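You operate a simulated robot arm through the tools that you are given. There is no shell and no other tool. Be economical: measure what you need, move in short steps, check, and stop when the job is done.

Carry out the task below with a simulated robot arm. There is one attempt and no reset: what you move stays moved.

JOB
Tip the two apples on the tipping tray into the tub and let the three in the chute down.
Fine: level the tipping tray and shut the gate again; don't bruise the chute's three.

It is judged by the outcome, as a careful person would: the job done as asked, and still so three seconds after it is handed in. It fails if anything else is knocked over, pushed out of place, dropped, spilled or broken.

ROBOT AND FRAMES
A 7-joint arm with a two-finger parallel gripper, fixed in place. Base frame: the origin is at the foot of the arm, x ahead of it, y to its left, z up; the work surface is at about z = -84. Units: mm, rad, N and s.
With the tool pointing down near the work surface it reaches from about 160 to 580 mm from the base axis. Its first joint turns from -1.152 to 1.152 rad. Payload 2.5 kg.
The tool frame sits at the grasp point between the pads (the TCP): z along the fingers, y along the line on which they close. The tips reach 23 mm beyond it. Largest opening 94 mm; finger width 38, thickness 10; the body of the gripper, 54 by 96 mm, starts 39 mm behind the TCP.
Orientation is that of the tool frame in the base frame, as a unit quaternion [x, y, z, w]. With the fingers straight down and closing along the base's y, the tool's x points along the base's -x, its y along +y and its z along -z.

CONTROLS
- The arm moves only by the tool jog_arm. Its argument "deltas" is text: rows parted by semicolons, each of 7 numbers parted by spaces: the shift along the tool's x, y, z in units of 30 mm (1.0 is 30 mm), then the turn, a rotation vector about the tool's x, y, z in units of 6 degrees (1.0 is 6 degrees), then the finger opening in mm, from 0 to 94. In form: x y z wx wy wz fingers; .... A call has 1 to 12 rows; each row shifts and turns the commanded pose from where the row before left it, along the tool's axes as they then stand. A call with a number of a shift or a turn outside -1 to 1 is refused whole. Rows are played at 5 a second. More than 50 mm and 0.15 rad between two rows, or a gripper value outside its range, and nothing of the call is played. A pose out of reach is approached as far as the arm can. The call stops where the force on the tool passes 90 N (or 10 N more than at its start, if that is more) or the arm is blocked; 0.2 s more then pass. Each finger travels about 108 mm/s and halts on what it meets, pressing with about 38 N; the grip force reading is that of the motor and also rises with nothing between the fingers. The clock runs only during rows and for 0.2 s after the last one: add rows that do not move to give the fingers time. It gives the time, the measured TCP pose, the force on the tool (base axes), the opening and the grip force at its end, in the units of the frame above (readings bear some noise), with the torque about the TCP (base axes, N m) and any sound that the robot's microphone picked up.
- Cameras (640 x 400 px; columns grow to the right, rows downward): "scene" is fixed at [114.6, -404.2, 547.5]; the picture's right is [0.87, -0.49, 0.00], its down [-0.25, -0.45, -0.86] and it looks along [0.42, 0.75, -0.52] (base axes); focal length 315 px, centre (320, 200). "wrist" rides on the gripper at [86, 16, -75] in the tool frame; the picture's right is [-0.18, 0.98, 0.00], its down [-0.58, -0.11, -0.81] and it looks along [-0.79, -0.15, 0.59] (tool axes); focal length 243 px, centre (320, 200). There is no depth. A picture from a camera that has moved, and an enlarged one, comes with that camera's place and axes in the base frame and with its lens.
- grab_frame(camera): a new picture of that camera. The clock stands still meanwhile.
- zoom(camera, box): a new picture of the part [left, top, right, bottom] of that camera's present view, enlarged. The clock stands still meanwhile.
- hand_in(): hands the job in; it is judged then, once.

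Work in short steps. Places have to be worked out from the pictures, the camera data and where the tool is seen: move nearer, look again, correct. Check each grasp and each placing, and mend what went wrong. You have 120 turns and 68 pictures in all, those below and enlarged ones among them. Open the gripper and draw the arm clear of the work before you hand the job in, unless the task says otherwise; then end with one line.

The tools are called after "Call:" by a JSON object that holds its "op" and its "data". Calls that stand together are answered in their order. jog_arm: Moves the arm, as the interface text tells. Its arguments: {"type":"object","properties":{"deltas":{"type":"string"}},"required":["deltas"]} The other tools are called the same way: grab_frame (camera) takes a picture; zoom (camera, box) takes an enlarged picture of a part of a camera's view; hand_in () hands the job in.

At the start:

```text
time: 0.0
tool_pos: [270.7, 267.4, 251.1]
orientation: [0.0, 1.0, 0.001, 0.0]
wrist_force: [0.2, -0.3, 0.3]
ft_torque: [-0.03, 0.02, 0.0]
width: 93.9
grip_force: 0.1
```

scene: 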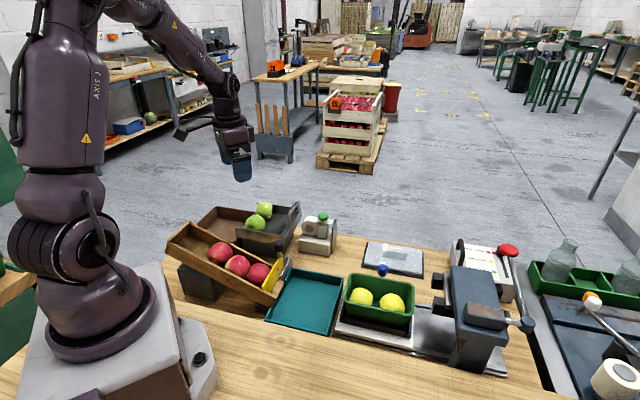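
wrist: 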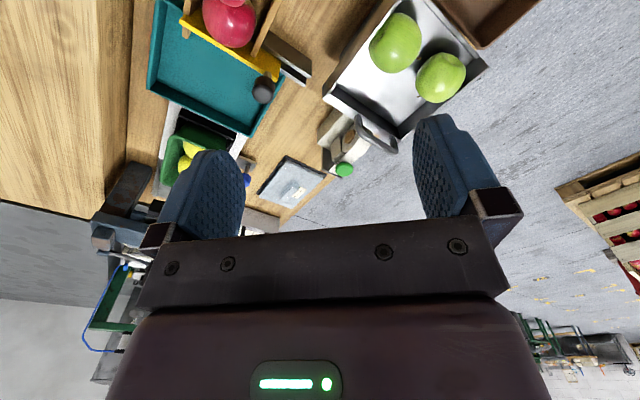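

I start by enlarging the work area to see the tray, gate and tub.

Call:
{"op": "zoom", "data": {"camera": "scene", "box": [160, 190, 350, 330]}}

Call:
{"op": "zoom", "data": {"camera": "wrist", "box": [140, 0, 500, 220]}}

Call:
{"op": "zoom", "data": {"camera": "scene", "box": [320, 210, 560, 390]}}

```text
2.86 times, centred on (255, 260) of scene
camera zoom: at [114.6, -404.2, 547.5], right [0.87, -0.49, 0.0], down [-0.25, -0.45, -0.86], along [0.42, 0.75, -0.52], focal length 900 px, centre (506, 29)
```

zoom: 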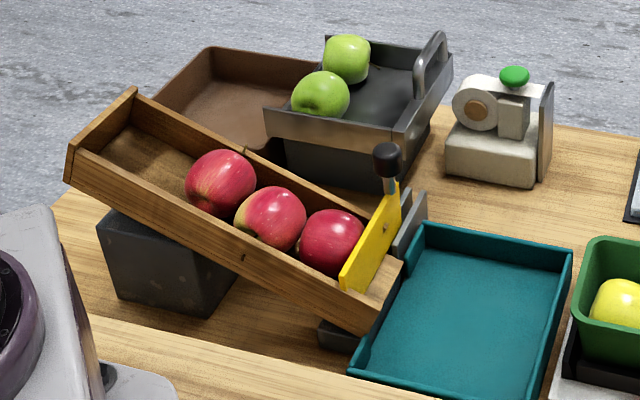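

```text
1.78 times, centred on (320, 110) of wrist
camera zoom: at [184.8, 282.6, 326.1], right [0.18, 0.98, 0.0], down [0.58, -0.11, 0.81], along [0.79, -0.15, -0.59], focal length 431 px, centre (320, 360)
```

zoom: 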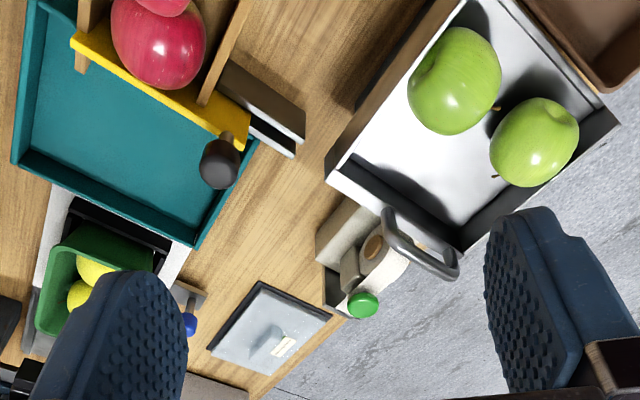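

```text
2.22 times, centred on (440, 300) of scene
camera zoom: at [114.6, -404.2, 547.5], right [0.87, -0.49, 0.0], down [-0.25, -0.45, -0.86], along [0.42, 0.75, -0.52], focal length 700 px, centre (53, -22)
```

zoom: 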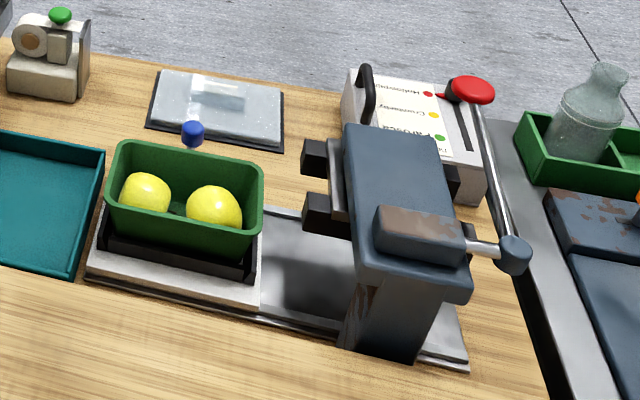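

The gate knob triangulates to about (326,187,45) and the tray handle to around (407,300,30). I'll draw back in x so the wrist camera sees the tub, the tray and the gate from above.

Call:
{"op": "jog_arm", "data": {"deltas": "0.8 0 0 0 0 0 94; 0.8 0 0 0 0 0 94; 0.8 0 0 0 0 0 94; 0 0 0 0 0 0 94"}}

Call:
{"op": "grab_frame", "data": {"camera": "wrist"}}

Call:
{"op": "zoom", "data": {"camera": "wrist", "box": [180, 40, 500, 240]}}

Call:
{"op": "zoom", "data": {"camera": "scene", "box": [225, 195, 315, 252]}}

Call:
{"op": "zoom", "data": {"camera": "scene", "box": [225, 230, 315, 310]}}

```text
time: 1.0
tool_pos: [199.9, 268.0, 251.6]
orientation: [0.0, 1.0, 0.0, 0.0]
wrist_force: [-0.5, -0.6, -0.5]
ft_torque: [-0.01, 0.0, -0.01]
width: 93.9
grip_force: 0.1
```

```text
62 pictures are left
camera wrist: at [112.9, 284.1, 327.1], right [0.18, 0.98, 0.0], down [0.58, -0.11, 0.81], along [0.79, -0.15, -0.59], focal length 243 px, centre (320, 200)
```

wrist: 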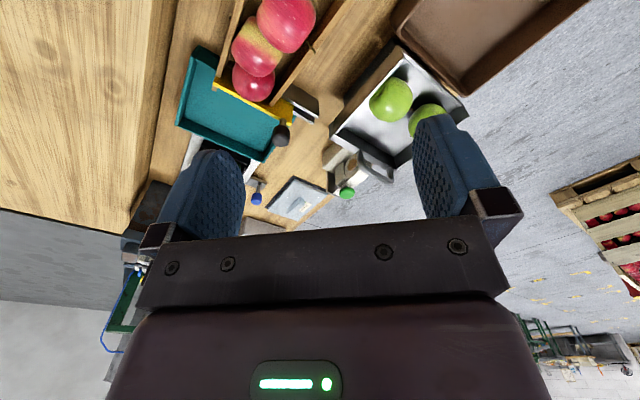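

```text
2.00 times, centred on (340, 140) of wrist
camera zoom: at [112.9, 284.1, 327.1], right [0.18, 0.98, 0.0], down [0.58, -0.11, 0.81], along [0.79, -0.15, -0.59], focal length 485 px, centre (280, 320)
```

zoom: 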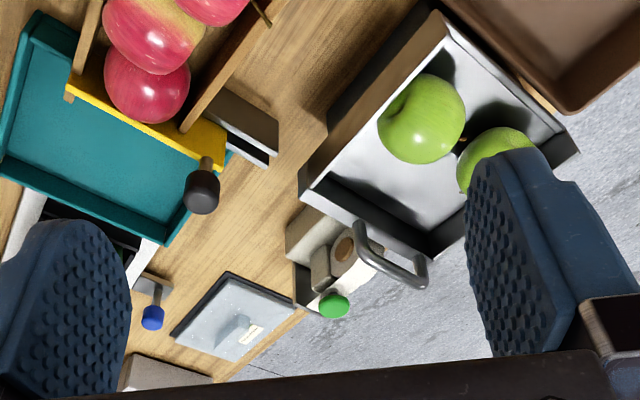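

```text
7.02 times, centred on (270, 224) of scene
camera zoom: at [114.6, -404.2, 547.5], right [0.87, -0.49, 0.0], down [-0.25, -0.45, -0.86], along [0.42, 0.75, -0.52], focal length 2210 px, centre (671, 35)
```

zoom: 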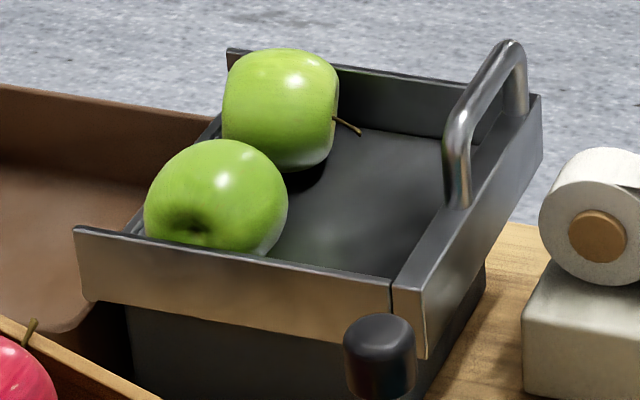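

```text
5.00 times, centred on (270, 270) of scene
camera zoom: at [114.6, -404.2, 547.5], right [0.87, -0.49, 0.0], down [-0.25, -0.45, -0.86], along [0.42, 0.75, -0.52], focal length 1575 px, centre (570, -150)
```

zoom: 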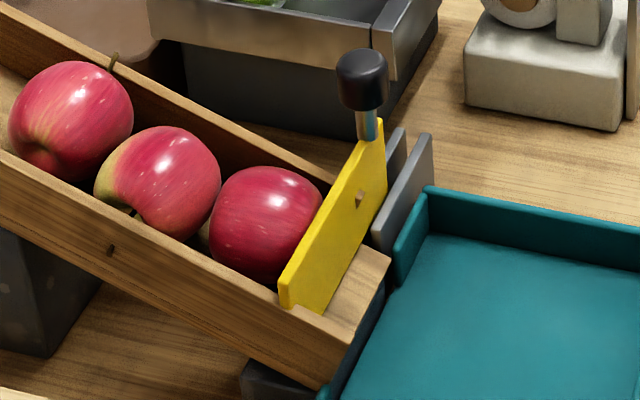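

The handle is a horizontal bar from about (409,299) to (453,343) at z≈51, with its tub-side hinge some 150 mm away. The gate looks like a plate running along (0.7,0.7) between guides. I'll yaw the tool -45° to line up with both, and go look at the gate more closely.

Call:
{"op": "jog_arm", "data": {"deltas": "0 0 0 0 0 -0.94 94; 0 0 0 0 0 -0.94 94; 0 0 0 0 0 -0.94 94; 0 0 0 0 0 -0.94 94; 0 0 0 0 0 -0.94 94; 0 0 0 0 0 -0.94 94; 0 0 0 0 0 -0.93 94; 0 0 0 0 0 -0.93 94"}}

Call:
{"op": "jog_arm", "data": {"deltas": "0.132 -0.98 0.34 0 0 0 94; 0.132 -0.98 0.34 0 0 0 94; 0.132 -0.98 0.34 0 0 0 94; 0.132 -0.98 0.34 0 0 0 94; 0.132 -0.98 0.34 0 0 0 94; 0 0 0 0 0 0 94"}}

Call:
{"op": "grab_frame", "data": {"camera": "wrist"}}

```text
time: 2.8
tool_pos: [198.3, 269.0, 251.9]
orientation: [-0.384, 0.923, -0.001, -0.001]
wrist_force: [-0.5, 0.0, 1.1]
ft_torque: [0.04, 0.0, -0.03]
width: 93.9
grip_force: 0.0
```

```text
time: 4.2
tool_pos: [288.6, 148.3, 201.4]
orientation: [-0.383, 0.924, 0.0, 0.0]
wrist_force: [0.3, -0.3, 0.0]
ft_torque: [0.03, -0.02, 0.01]
width: 94.2
grip_force: 0.1
```

```text
58 pictures are left
camera wrist: at [215.9, 98.6, 276.2], right [-0.57, 0.82, 0.0], down [0.49, 0.33, 0.81], along [0.66, 0.46, -0.59], focal length 243 px, centre (320, 200)
```

wrist: 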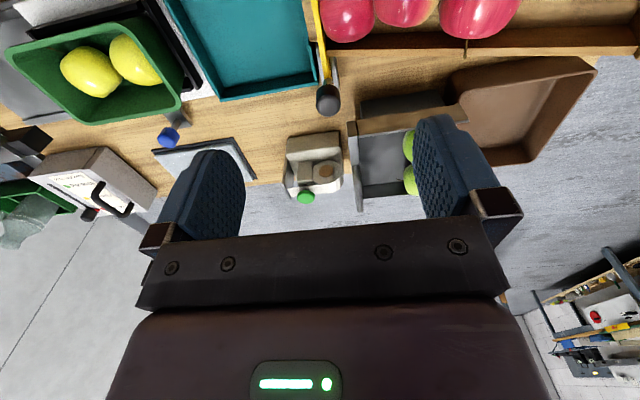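

The gate is visible at the top; I'll zoom in there.

Call:
{"op": "zoom", "data": {"camera": "wrist", "box": [250, 0, 410, 120]}}

```text
3.33 times, centred on (330, 60) of wrist
camera zoom: at [215.9, 98.6, 276.2], right [-0.57, 0.82, 0.0], down [0.49, 0.33, 0.81], along [0.66, 0.46, -0.59], focal length 809 px, centre (287, 667)
```

zoom: 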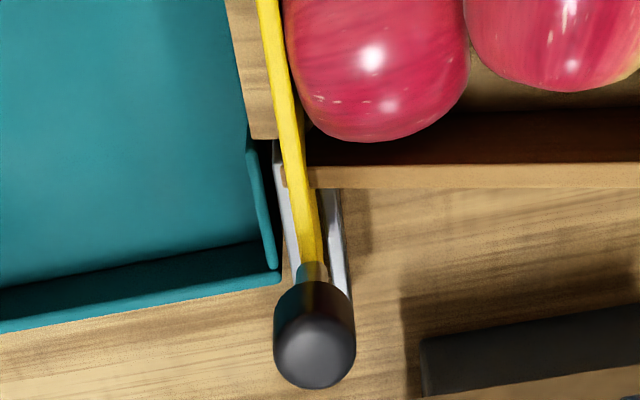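

I'll zoom tightly on the gate pivot/slot in the scene view to decide whether it slides or pivots.

Call:
{"op": "zoom", "data": {"camera": "scene", "box": [260, 235, 320, 300]}}

```text
6.15 times, centred on (290, 268) of scene
camera zoom: at [114.6, -404.3, 547.5], right [0.87, -0.49, 0.0], down [-0.25, -0.45, -0.86], along [0.42, 0.75, -0.52], focal length 1938 px, centre (505, -215)
```

zoom: 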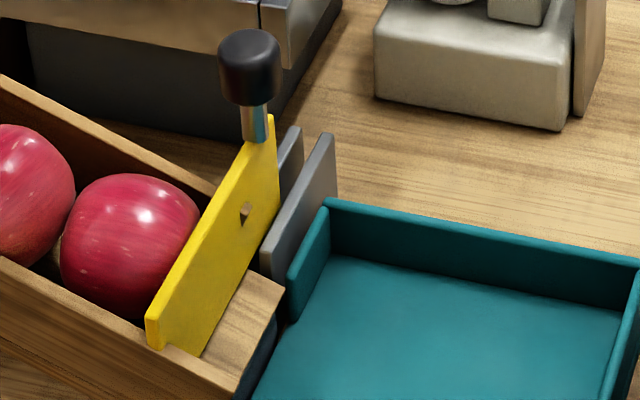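

The small triangle is just the wall corner; the gate slides outward along (0.7,0.7) between the two guide plates. I move above the knob with a narrowed opening (50 mm) at z≈105 and check the alignment.

Call:
{"op": "jog_arm", "data": {"deltas": "-0.9 0.015 0 0 0 0 50; -0.9 0.015 0 0 0 0 50; 0 0 1 0 0 0 50; 0 0 1 0 0 0 50; 0 0 1 0 0 0 50; 0 0 0.1 0 0 0 50; 0 0 0 0 0 0 50"}}

Call:
{"op": "grab_frame", "data": {"camera": "wrist"}}

Call:
{"op": "zoom", "data": {"camera": "scene", "box": [220, 170, 340, 290]}}

```text
time: 5.8
tool_pos: [325.5, 186.9, 107.2]
orientation: [-0.382, 0.924, 0.0, 0.0]
wrist_force: [-0.3, 0.4, 0.2]
ft_torque: [0.0, 0.02, 0.01]
width: 50.1
grip_force: 0.1
```

```text
55 pictures are left
camera wrist: at [253.5, 136.3, 182.1], right [-0.57, 0.82, 0.0], down [0.49, 0.33, 0.81], along [0.67, 0.46, -0.59], focal length 243 px, centre (320, 200)
```

wrist: 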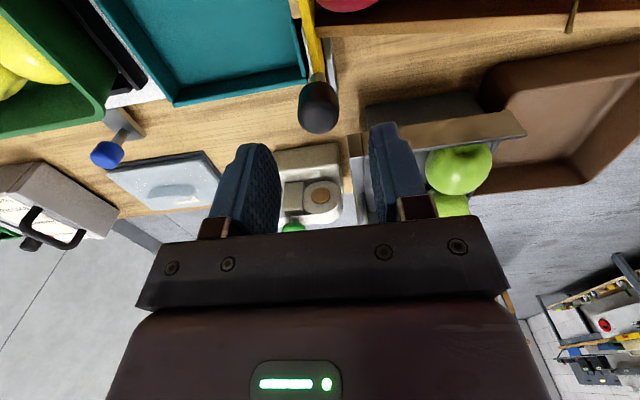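

```text
3.33 times, centred on (280, 230) of scene
camera zoom: at [114.6, -404.2, 547.5], right [0.87, -0.49, 0.0], down [-0.25, -0.45, -0.86], along [0.42, 0.75, -0.52], focal length 1050 px, centre (453, 100)
```

zoom: 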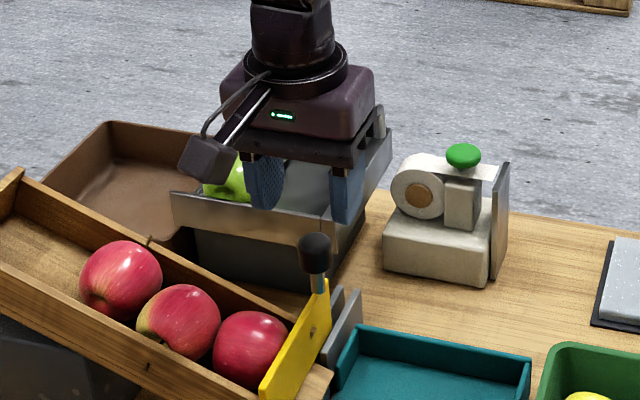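

Knob confirmed at about (327,187,46), directly below. I descend to z≈43 and close.

Call:
{"op": "jog_arm", "data": {"deltas": "0 0 0.9 0 0 0 50; 0 0 0.9 0 0 0 50; 0 0 0.34 0 0 0 50; 0 0 0 0 0 0 50; 0 0 0 0 0 0 20; 0 0 0 0 0 0 20; 0 0 0 0 0 0 20"}}

Call:
{"op": "zoom", "data": {"camera": "scene", "box": [220, 170, 340, 290]}}

```text
time: 7.4
tool_pos: [327.1, 185.1, 42.9]
orientation: [-0.382, 0.924, 0.0, 0.0]
wrist_force: [3.8, -1.2, -9.2]
ft_torque: [0.18, -0.22, 0.03]
width: 24.8
grip_force: 45.0
```

```text
3.33 times, centred on (280, 230) of scene
camera zoom: at [114.6, -404.2, 547.5], right [0.87, -0.49, 0.0], down [-0.25, -0.45, -0.86], along [0.42, 0.75, -0.52], focal length 1050 px, centre (453, 100)
```

zoom: 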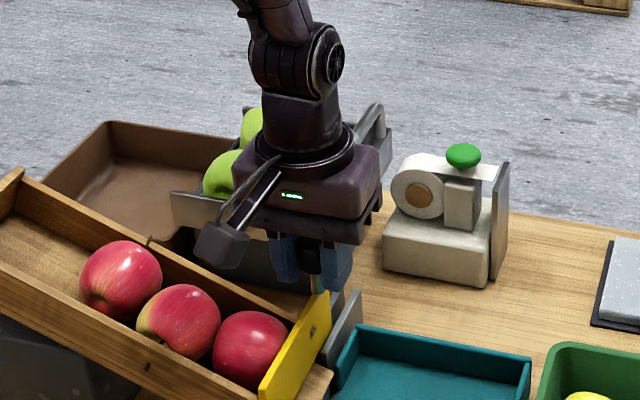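

Knob held (24.8 mm). I pull outward along -tool x by a small 12 mm and watch the force.

Call:
{"op": "jog_arm", "data": {"deltas": "-0.1 0 0 0 0 0 20; -0.1 0 0 0 0 0 20; -0.1 0 0 0 0 0 20; -0.1 0 0 0 0 0 20"}}

Call:
{"op": "zoom", "data": {"camera": "scene", "box": [220, 170, 340, 290]}}

```text
time: 8.4
tool_pos: [334.7, 193.6, 43.1]
orientation: [-0.381, 0.924, -0.001, 0.0]
wrist_force: [11.1, -13.0, 1.4]
ft_torque: [-0.99, 0.87, -0.04]
width: 25.2
grip_force: 45.1
```

```text
3.33 times, centred on (280, 230) of scene
camera zoom: at [114.6, -404.2, 547.5], right [0.87, -0.49, 0.0], down [-0.25, -0.45, -0.86], along [0.42, 0.75, -0.52], focal length 1050 px, centre (453, 100)
```

zoom: 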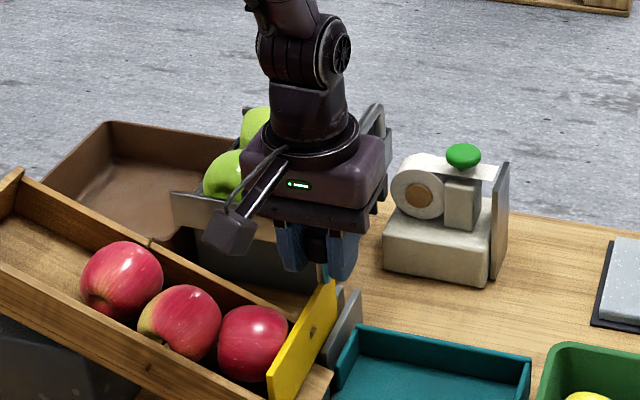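

The gate slides. There's a ~17 N side force toward +d, so I continue with a slight correction to that side.

Call:
{"op": "jog_arm", "data": {"deltas": "-0.1 -0.03 0 0 0 0 20; -0.1 -0.03 0 0 0 0 20; -0.1 0 0 0 0 0 20; -0.1 0 0 0 0 0 20"}}

```text
time: 9.4
tool_pos: [344.3, 203.0, 42.9]
orientation: [-0.384, 0.923, 0.0, 0.001]
wrist_force: [5.5, -6.9, 1.5]
ft_torque: [0.37, -0.41, 0.08]
width: 25.1
grip_force: 45.0
```

Force fell to ~9 N. I keep pulling slowly with a slight sideways correction.

Call:
{"op": "jog_arm", "data": {"deltas": "-0.12 -0.01 0 0 0 0 20; -0.12 -0.01 0 0 0 0 20; -0.12 -0.01 0 0 0 0 20; -0.12 0 0 0 0 0 20; -0.12 0 0 0 0 0 20; -0.12 0 0 0 0 0 20"}}

Call:
{"op": "zoom", "data": {"camera": "scene", "box": [200, 200, 350, 320]}}

```text
time: 10.8
tool_pos: [359.5, 218.2, 42.0]
orientation: [-0.384, 0.923, 0.0, 0.001]
wrist_force: [-4.0, 2.1, 6.3]
ft_torque: [0.18, -0.11, 0.14]
width: 25.0
grip_force: 44.4
```

```text
3.33 times, centred on (275, 260) of scene
camera zoom: at [114.6, -404.3, 547.5], right [0.87, -0.49, 0.0], down [-0.25, -0.45, -0.86], along [0.42, 0.75, -0.52], focal length 1050 px, centre (470, 0)
```

zoom: 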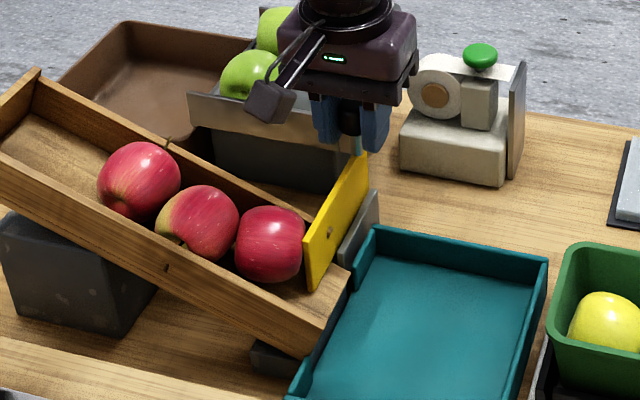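

About 46 mm open, apples still held. I continue slowly.

Call:
{"op": "jog_arm", "data": {"deltas": "-0.12 0 0 0 0 0 20; -0.12 0 0 0 0 0 20; -0.12 0 0 0 0 0 20; -0.12 0 0 0 0 0 20"}}

Call:
{"op": "zoom", "data": {"camera": "scene", "box": [200, 200, 350, 320]}}

```text
time: 11.8
tool_pos: [369.9, 229.0, 42.0]
orientation: [-0.383, 0.924, 0.001, -0.001]
wrist_force: [-6.7, 6.2, -3.6]
ft_torque: [0.22, -0.12, -0.05]
width: 24.8
grip_force: 45.3
```

```text
3.33 times, centred on (275, 260) of scene
camera zoom: at [114.6, -404.2, 547.5], right [0.87, -0.49, 0.0], down [-0.25, -0.45, -0.86], along [0.42, 0.75, -0.52], focal length 1050 px, centre (470, 0)
```

zoom: 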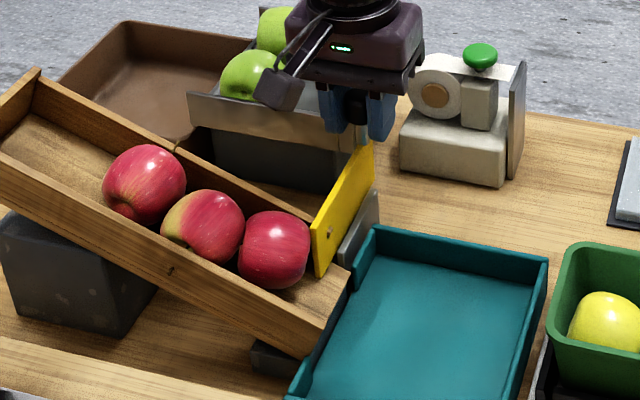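

The first apple is beginning to edge past. I continue in even smaller steps.

Call:
{"op": "jog_arm", "data": {"deltas": "-0.1 0.01 0 0 0 0 20; -0.1 0.01 0 0 0 0 20; -0.1 0.01 0 0 0 0 20; 0 0 0 0 0 0 20"}}

Call:
{"op": "zoom", "data": {"camera": "scene", "box": [200, 200, 350, 320]}}

```text
time: 12.8
tool_pos: [376.9, 235.2, 42.4]
orientation: [-0.382, 0.924, 0.0, 0.0]
wrist_force: [-3.7, 4.2, 0.8]
ft_torque: [-0.42, 0.44, 0.06]
width: 25.0
grip_force: 45.3
```

```text
3.33 times, centred on (275, 260) of scene
camera zoom: at [114.6, -404.2, 547.5], right [0.87, -0.49, 0.0], down [-0.25, -0.45, -0.86], along [0.42, 0.75, -0.52], focal length 1050 px, centre (470, 0)
```

zoom: 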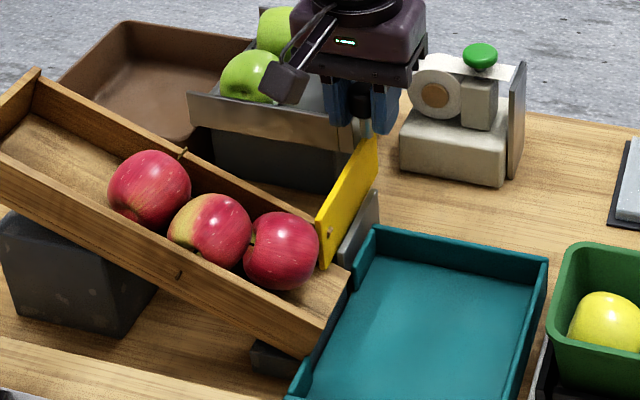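

The apple is slipping past gradually. A few more millimetres, then a pause.

Call:
{"op": "jog_arm", "data": {"deltas": "-0.1 0 0 0 0 0 20; -0.1 0 0 0 0 0 20; -0.1 0 0 0 0 0 20; 0 0 0 0 0 0 20; 0 0 0 0 0 0 20"}}

Call:
{"op": "zoom", "data": {"camera": "scene", "box": [200, 200, 350, 320]}}

```text
time: 14.0
tool_pos: [381.1, 240.6, 42.2]
orientation: [-0.383, 0.924, -0.002, -0.002]
wrist_force: [-15.6, -10.8, 5.8]
ft_torque: [0.07, 0.0, -0.02]
width: 25.2
grip_force: 45.0
```

```text
3.33 times, centred on (275, 260) of scene
camera zoom: at [114.6, -404.3, 547.5], right [0.87, -0.49, 0.0], down [-0.25, -0.45, -0.86], along [0.42, 0.75, -0.52], focal length 1050 px, centre (470, 0)
```

zoom: 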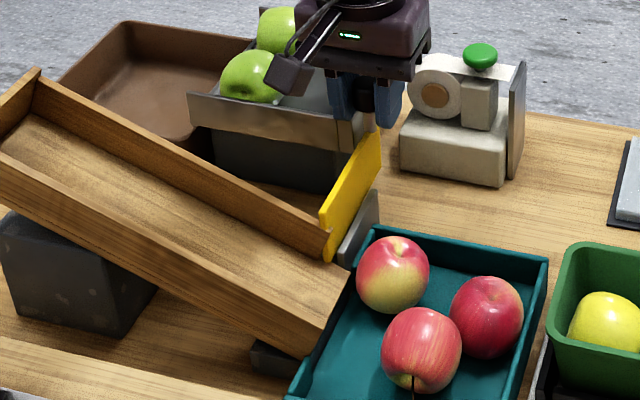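

All three are in the teal tray, and the gate has reached its stop (open by 77 mm). Now I push it shut the same distance.

Call:
{"op": "jog_arm", "data": {"deltas": "0.25 0 0 0 0 0 20; 0.25 0 0 0 0 0 20; 0.25 0 0 0 0 0 20; 0.25 0 0 0 0 0 20; 0.25 0 0 0 0 0 20; 0.25 0 0 0 0 0 20; 0.25 0 0 0 0 0 20; 0.25 0 0 0 0 0 20; 0.25 0 0 0 0 0 20; 0.25 0 0 0 0 0 20; 0.1 0 0 0 0 0 20; 0 0 0 0 0 0 20"}}

Call:
{"op": "zoom", "data": {"camera": "scene", "box": [200, 200, 350, 320]}}

```text
time: 16.6
tool_pos: [327.4, 186.2, 42.3]
orientation: [-0.382, 0.924, 0.0, -0.001]
wrist_force: [2.4, -3.1, -17.7]
ft_torque: [0.73, -0.77, 0.01]
width: 25.0
grip_force: 44.9
```

```text
3.33 times, centred on (275, 260) of scene
camera zoom: at [114.6, -404.2, 547.5], right [0.87, -0.49, 0.0], down [-0.25, -0.45, -0.86], along [0.42, 0.75, -0.52], focal length 1050 px, centre (470, 0)
```

zoom: 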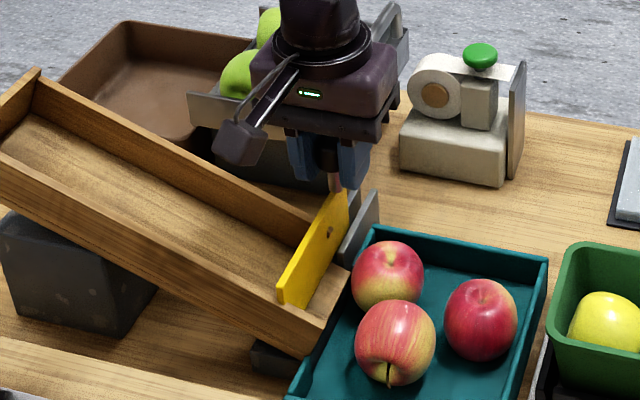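

Nearly shut; I nudge 3 mm more to feel for the closed stop.

Call:
{"op": "jog_arm", "data": {"deltas": "0.05 0 0 0 0 0 20; 0.05 0 0 0 0 0 20; 0 0 0 0 0 0 20"}}

```text
time: 17.4
tool_pos: [326.1, 184.7, 43.2]
orientation: [-0.383, 0.924, 0.0, 0.001]
wrist_force: [9.2, 3.1, -29.9]
ft_torque: [-0.04, -0.04, 0.01]
width: 25.1
grip_force: 45.3
```

Closed stop felt. I release the knob and rise straight up, then check the gate.

Call:
{"op": "jog_arm", "data": {"deltas": "0 0 0 0 0 0 50; 0 0 0 0 0 0 50; 0 0 0 0 0 0 50; 0 0 -0.5 0 0 0 50; 0 0 -1 0 0 0 50; 0 0 -1 0 0 0 50; 0 0 -1 0 0 0 50; 0 0 0 0 0 0 50"}}

Call:
{"op": "zoom", "data": {"camera": "scene", "box": [260, 235, 320, 300]}}

```text
time: 19.2
tool_pos: [325.9, 185.3, 146.5]
orientation: [-0.383, 0.924, 0.0, 0.0]
wrist_force: [-0.2, 0.4, 0.0]
ft_torque: [0.02, 0.0, 0.03]
width: 50.1
grip_force: 0.1
```

```text
6.15 times, centred on (290, 268) of scene
camera zoom: at [114.6, -404.2, 547.5], right [0.87, -0.49, 0.0], down [-0.25, -0.45, -0.86], along [0.42, 0.75, -0.52], focal length 1938 px, centre (505, -215)
```

zoom: 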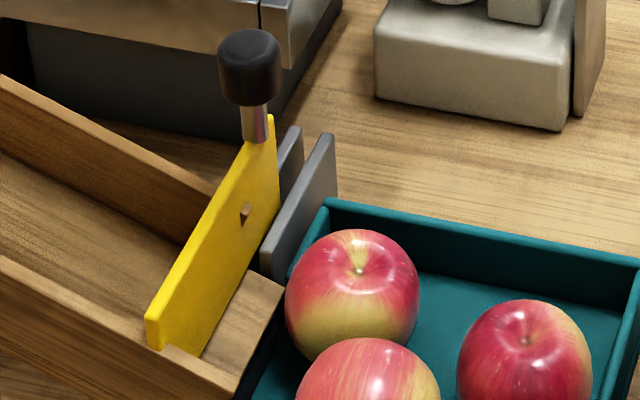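

Gate is exactly where it was at the start. Now I move above the tray handle (431,321) with fingers open.

Call:
{"op": "jog_arm", "data": {"deltas": "-0.947 0.122 0 0 0 0 60; -0.947 0.122 0 0 0 0 60; -0.947 0.122 0 0 0 0 60; -0.947 0.122 0 0 0 0 60; -0.947 0.122 0 0 0 0 60; -0.947 0.122 0 0 0 0 60; 0 0 0.8 0 0 0 60; 0 0 0 0 0 0 60"}}

Call:
{"op": "grab_frame", "data": {"camera": "wrist"}}

Call:
{"op": "zoom", "data": {"camera": "scene", "box": [190, 150, 340, 270]}}

```text
time: 21.0
tool_pos: [430.4, 320.7, 121.6]
orientation: [-0.382, 0.924, -0.001, 0.0]
wrist_force: [0.0, 1.2, 0.2]
ft_torque: [0.0, 0.0, -0.02]
width: 60.1
grip_force: 0.1
```

```text
45 pictures are left
camera wrist: at [358.7, 270.4, 197.8], right [-0.57, 0.82, 0.0], down [0.49, 0.33, 0.81], along [0.67, 0.46, -0.59], focal length 243 px, centre (320, 200)
```

wrist: 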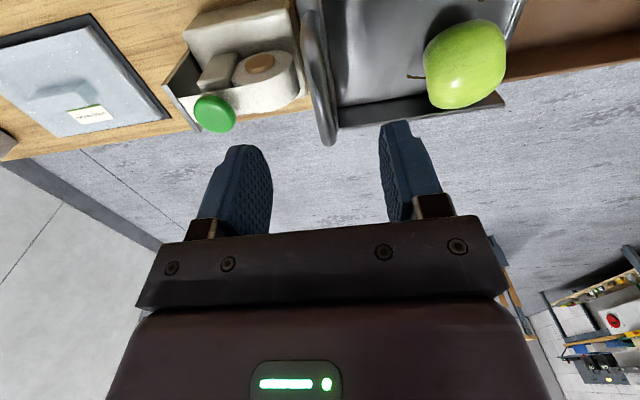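

```text
3.33 times, centred on (265, 210) of scene
camera zoom: at [114.6, -404.2, 547.5], right [0.87, -0.49, 0.0], down [-0.25, -0.45, -0.86], along [0.42, 0.75, -0.52], focal length 1050 px, centre (503, 167)
```

zoom: 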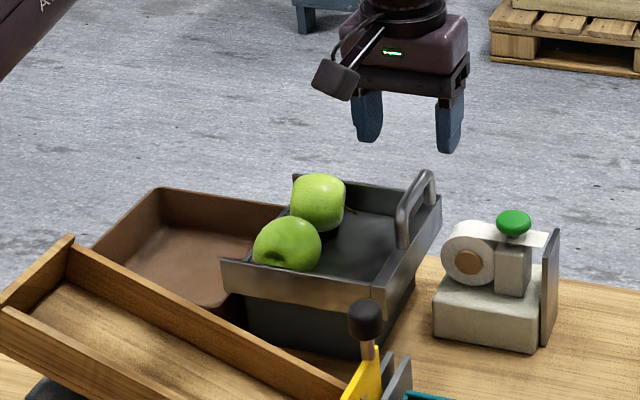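

The bar lies at about (427,318), z≈50, centred laterally under the tool; the tape dispenser's top (z≲10) stays below the finger tips. I descend to z≈48 with 44 mm opening.

Call:
{"op": "jog_arm", "data": {"deltas": "0.1 0 0.8 0 0 0 44; 0 0 0.8 0 0 0 44; 0 0 0.6 0 0 0 44; 0 0 0.25 0 0 0 44; 0 0 0 0 0 0 44"}}

Call:
{"op": "zoom", "data": {"camera": "scene", "box": [220, 170, 340, 270]}}

```text
time: 22.2
tool_pos: [427.7, 318.8, 49.8]
orientation: [-0.383, 0.924, 0.0, 0.0]
wrist_force: [-0.1, 0.3, 0.7]
ft_torque: [0.07, -0.01, 0.0]
width: 43.9
grip_force: 0.0
```

```text
4.00 times, centred on (280, 220) of scene
camera zoom: at [114.6, -404.2, 547.5], right [0.87, -0.49, 0.0], down [-0.25, -0.45, -0.86], along [0.42, 0.75, -0.52], focal length 1260 px, centre (480, 120)
```

zoom: 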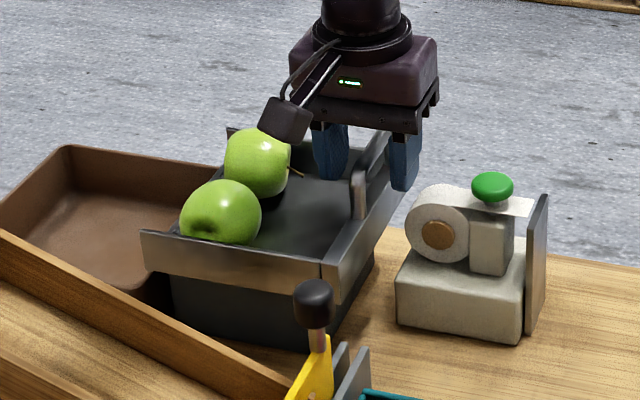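

The fingers straddle the bar. I close on it.

Call:
{"op": "jog_arm", "data": {"deltas": "0 0 0.1 0 0 0 5; 0 0 0 0 0 0 5; 0 0 0 0 0 0 5; 0 0 0 0 0 0 5"}}

Call:
{"op": "zoom", "data": {"camera": "scene", "box": [220, 170, 340, 270]}}

```text
time: 23.2
tool_pos: [427.5, 317.2, 46.8]
orientation: [-0.383, 0.924, 0.0, 0.001]
wrist_force: [-9.3, -6.9, 17.5]
ft_torque: [-0.36, 0.39, -0.04]
width: 11.4
grip_force: 44.4
```

```text
4.00 times, centred on (280, 220) of scene
camera zoom: at [114.5, -404.3, 547.5], right [0.87, -0.49, 0.0], down [-0.25, -0.45, -0.86], along [0.42, 0.75, -0.52], focal length 1260 px, centre (480, 120)
```

zoom: 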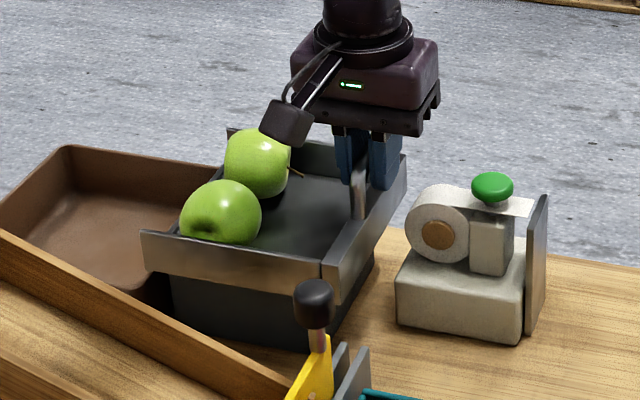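

Handle gripped at 11.4 mm. The hinge should be ~135 mm back and ~65 mm lower, so each 6° of tilt needs about +6.8 mm along tool y and -14.1 mm along tool z. I try the first 6° and read the forces.

Call:
{"op": "jog_arm", "data": {"deltas": "0 0.113 -0.236 0.5 0 0 5; 0 0.113 -0.236 0.5 0 0 5; 0 0 0 0 0 0 5"}}

```text
time: 24.0
tool_pos: [422.4, 323.9, 61.5]
orientation: [-0.383, 0.922, -0.05, 0.019]
wrist_force: [-2.9, -5.4, -1.6]
ft_torque: [0.83, -0.93, 0.08]
width: 11.4
grip_force: 44.8
```

Forces are small, so the arc fits well. I continue for another 12°.

Call:
{"op": "jog_arm", "data": {"deltas": "0 0.113 -0.236 0.5 0 0 5; 0 0.113 -0.236 0.5 0 0 5; 0 0.113 -0.236 0.5 0 0 5; 0 0.113 -0.236 0.5 0 0 5; 0 0 0 0 0 0 5"}}

Call:
{"op": "zoom", "data": {"camera": "scene", "box": [190, 150, 340, 270]}}

```text
time: 25.2
tool_pos: [409.3, 337.0, 87.3]
orientation: [-0.378, 0.912, -0.145, 0.06]
wrist_force: [2.5, -5.2, 4.1]
ft_torque: [-0.62, 0.65, -0.37]
width: 11.4
grip_force: 45.0
```

```text
3.33 times, centred on (265, 210) of scene
camera zoom: at [114.6, -404.2, 547.5], right [0.87, -0.49, 0.0], down [-0.25, -0.45, -0.86], along [0.42, 0.75, -0.52], focal length 1050 px, centre (503, 167)
```

zoom: 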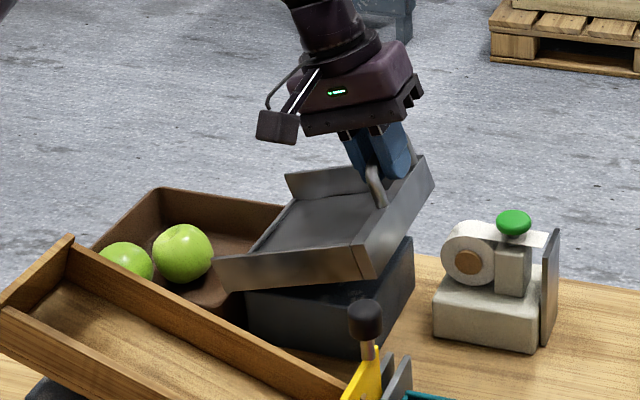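

Both apples already rolled into the tub at 18°. I bring the tray back down along the same arc.

Call:
{"op": "jog_arm", "data": {"deltas": "0 0 0 0 0 0 5; 0 0 0 0 0 0 5; 0 -0.101 0.242 -0.5 0 0 5; 0 -0.101 0.242 -0.5 0 0 5; 0 -0.101 0.242 -0.5 0 0 5; 0 -0.101 0.242 -0.5 0 0 5; 0 -0.101 0.242 -0.5 0 0 5; 0 0 0 0 0 0 5"}}

```text
time: 27.0
tool_pos: [426.1, 320.7, 53.9]
orientation: [-0.383, 0.924, -0.024, 0.01]
wrist_force: [5.7, -7.2, 3.3]
ft_torque: [1.0, -1.06, 0.06]
width: 11.3
grip_force: 45.1
```

Last 3° now, until it seats at z≈46.8.

Call:
{"op": "jog_arm", "data": {"deltas": "0 -0.05 0.12 -0.25 0 0 5; 0 -0.05 0.12 -0.25 0 0 5; 0 0 0 0 0 0 5"}}

Call:
{"op": "zoom", "data": {"camera": "scene", "box": [190, 170, 340, 270]}}

```text
time: 27.8
tool_pos: [428.6, 319.2, 47.5]
orientation: [-0.383, 0.924, 0.0, 0.0]
wrist_force: [1.7, -5.8, 22.4]
ft_torque: [-0.49, 0.54, -0.07]
width: 11.3
grip_force: 45.3
```

```text
4.00 times, centred on (265, 220) of scene
camera zoom: at [114.5, -404.3, 547.4], right [0.87, -0.49, 0.0], down [-0.25, -0.45, -0.86], along [0.42, 0.75, -0.52], focal length 1260 px, centre (540, 120)
```

zoom: 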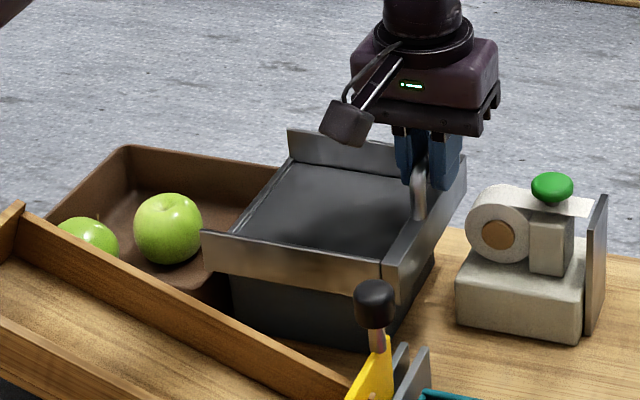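

The tray is seated (22 N of support). I release and rise straight up, clear of the work.

Call:
{"op": "jog_arm", "data": {"deltas": "0 0 0 0 0 0 40; 0 0 0 0 0 0 40; 0 0 0 0 0 0 40; 0 0 -0.5 0 0 0 40; 0 0 -1 0 0 0 40; 0 0 -1 0 0 0 40; 0 0 -1 0 0 0 60; 0 0 -1 0 0 0 60; 0 0 -1 0 0 0 60; 0.7 0 -0.5 0 0 0 60; 0.7 0 0 0 0 0 90; 0 0 0 0 0 0 90"}}

Call:
{"op": "zoom", "data": {"camera": "scene", "box": [160, 180, 360, 330]}}

Call:
{"op": "grab_frame", "data": {"camera": "scene"}}

```text
time: 30.4
tool_pos: [396.6, 289.5, 224.7]
orientation: [-0.383, 0.924, 0.0, 0.0]
wrist_force: [0.8, 0.1, 0.1]
ft_torque: [-0.03, -0.05, 0.0]
width: 89.9
grip_force: 0.1
```

```text
2.67 times, centred on (260, 255) of scene
camera zoom: at [114.6, -404.2, 547.5], right [0.87, -0.49, 0.0], down [-0.25, -0.45, -0.86], along [0.42, 0.75, -0.52], focal length 840 px, centre (480, 53)
```

zoom: 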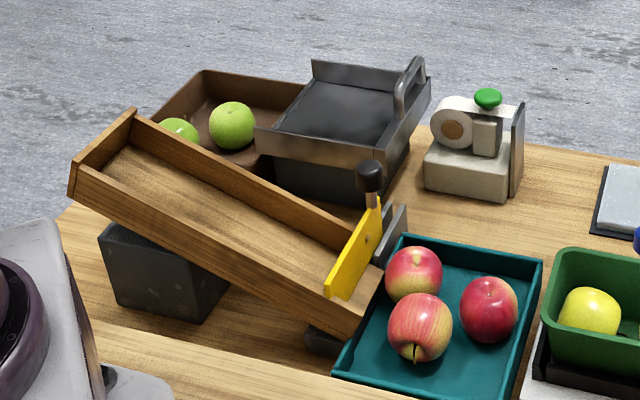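

```text
38 pictures are left
```

scene: 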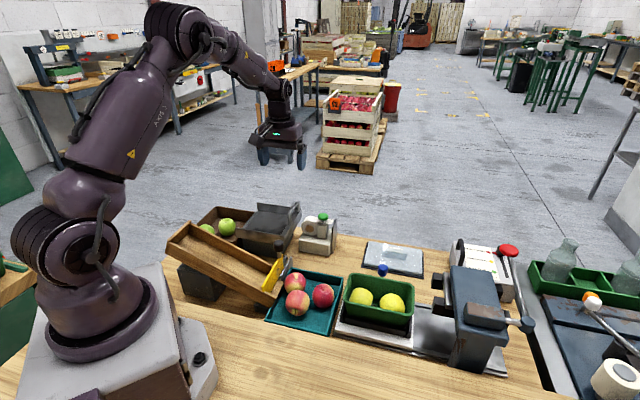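

Everything looks in place. I repeat the earlier enlarged view to confirm the tray is level as before.

Call:
{"op": "zoom", "data": {"camera": "scene", "box": [225, 195, 315, 252]}}

```text
7.02 times, centred on (270, 224) of scene
camera zoom: at [114.6, -404.2, 547.5], right [0.87, -0.49, 0.0], down [-0.25, -0.45, -0.86], along [0.42, 0.75, -0.52], focal length 2210 px, centre (671, 35)
```

zoom: 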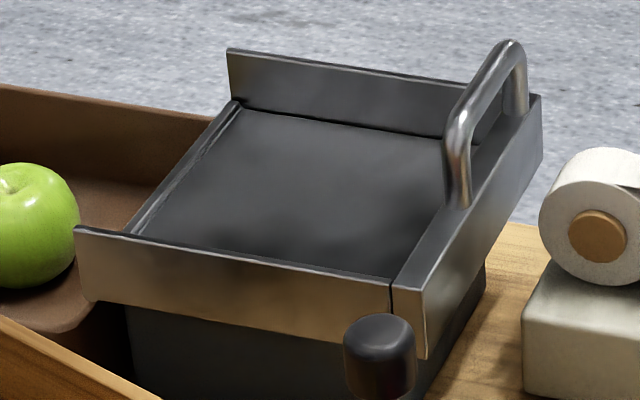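

The tray sits exactly as it did at the start, the gate is shut and the arm is clear, so I hand in.

Call:
{"op": "hand_in", "data": {}}

```text
The job is handed in.
```

The two green apples are in the tub and the three red ones are down in the teal tray; the tipping tray is level, the gate is shut, the arm is clear, and I saw no sign of bruising or of anything else disturbed.
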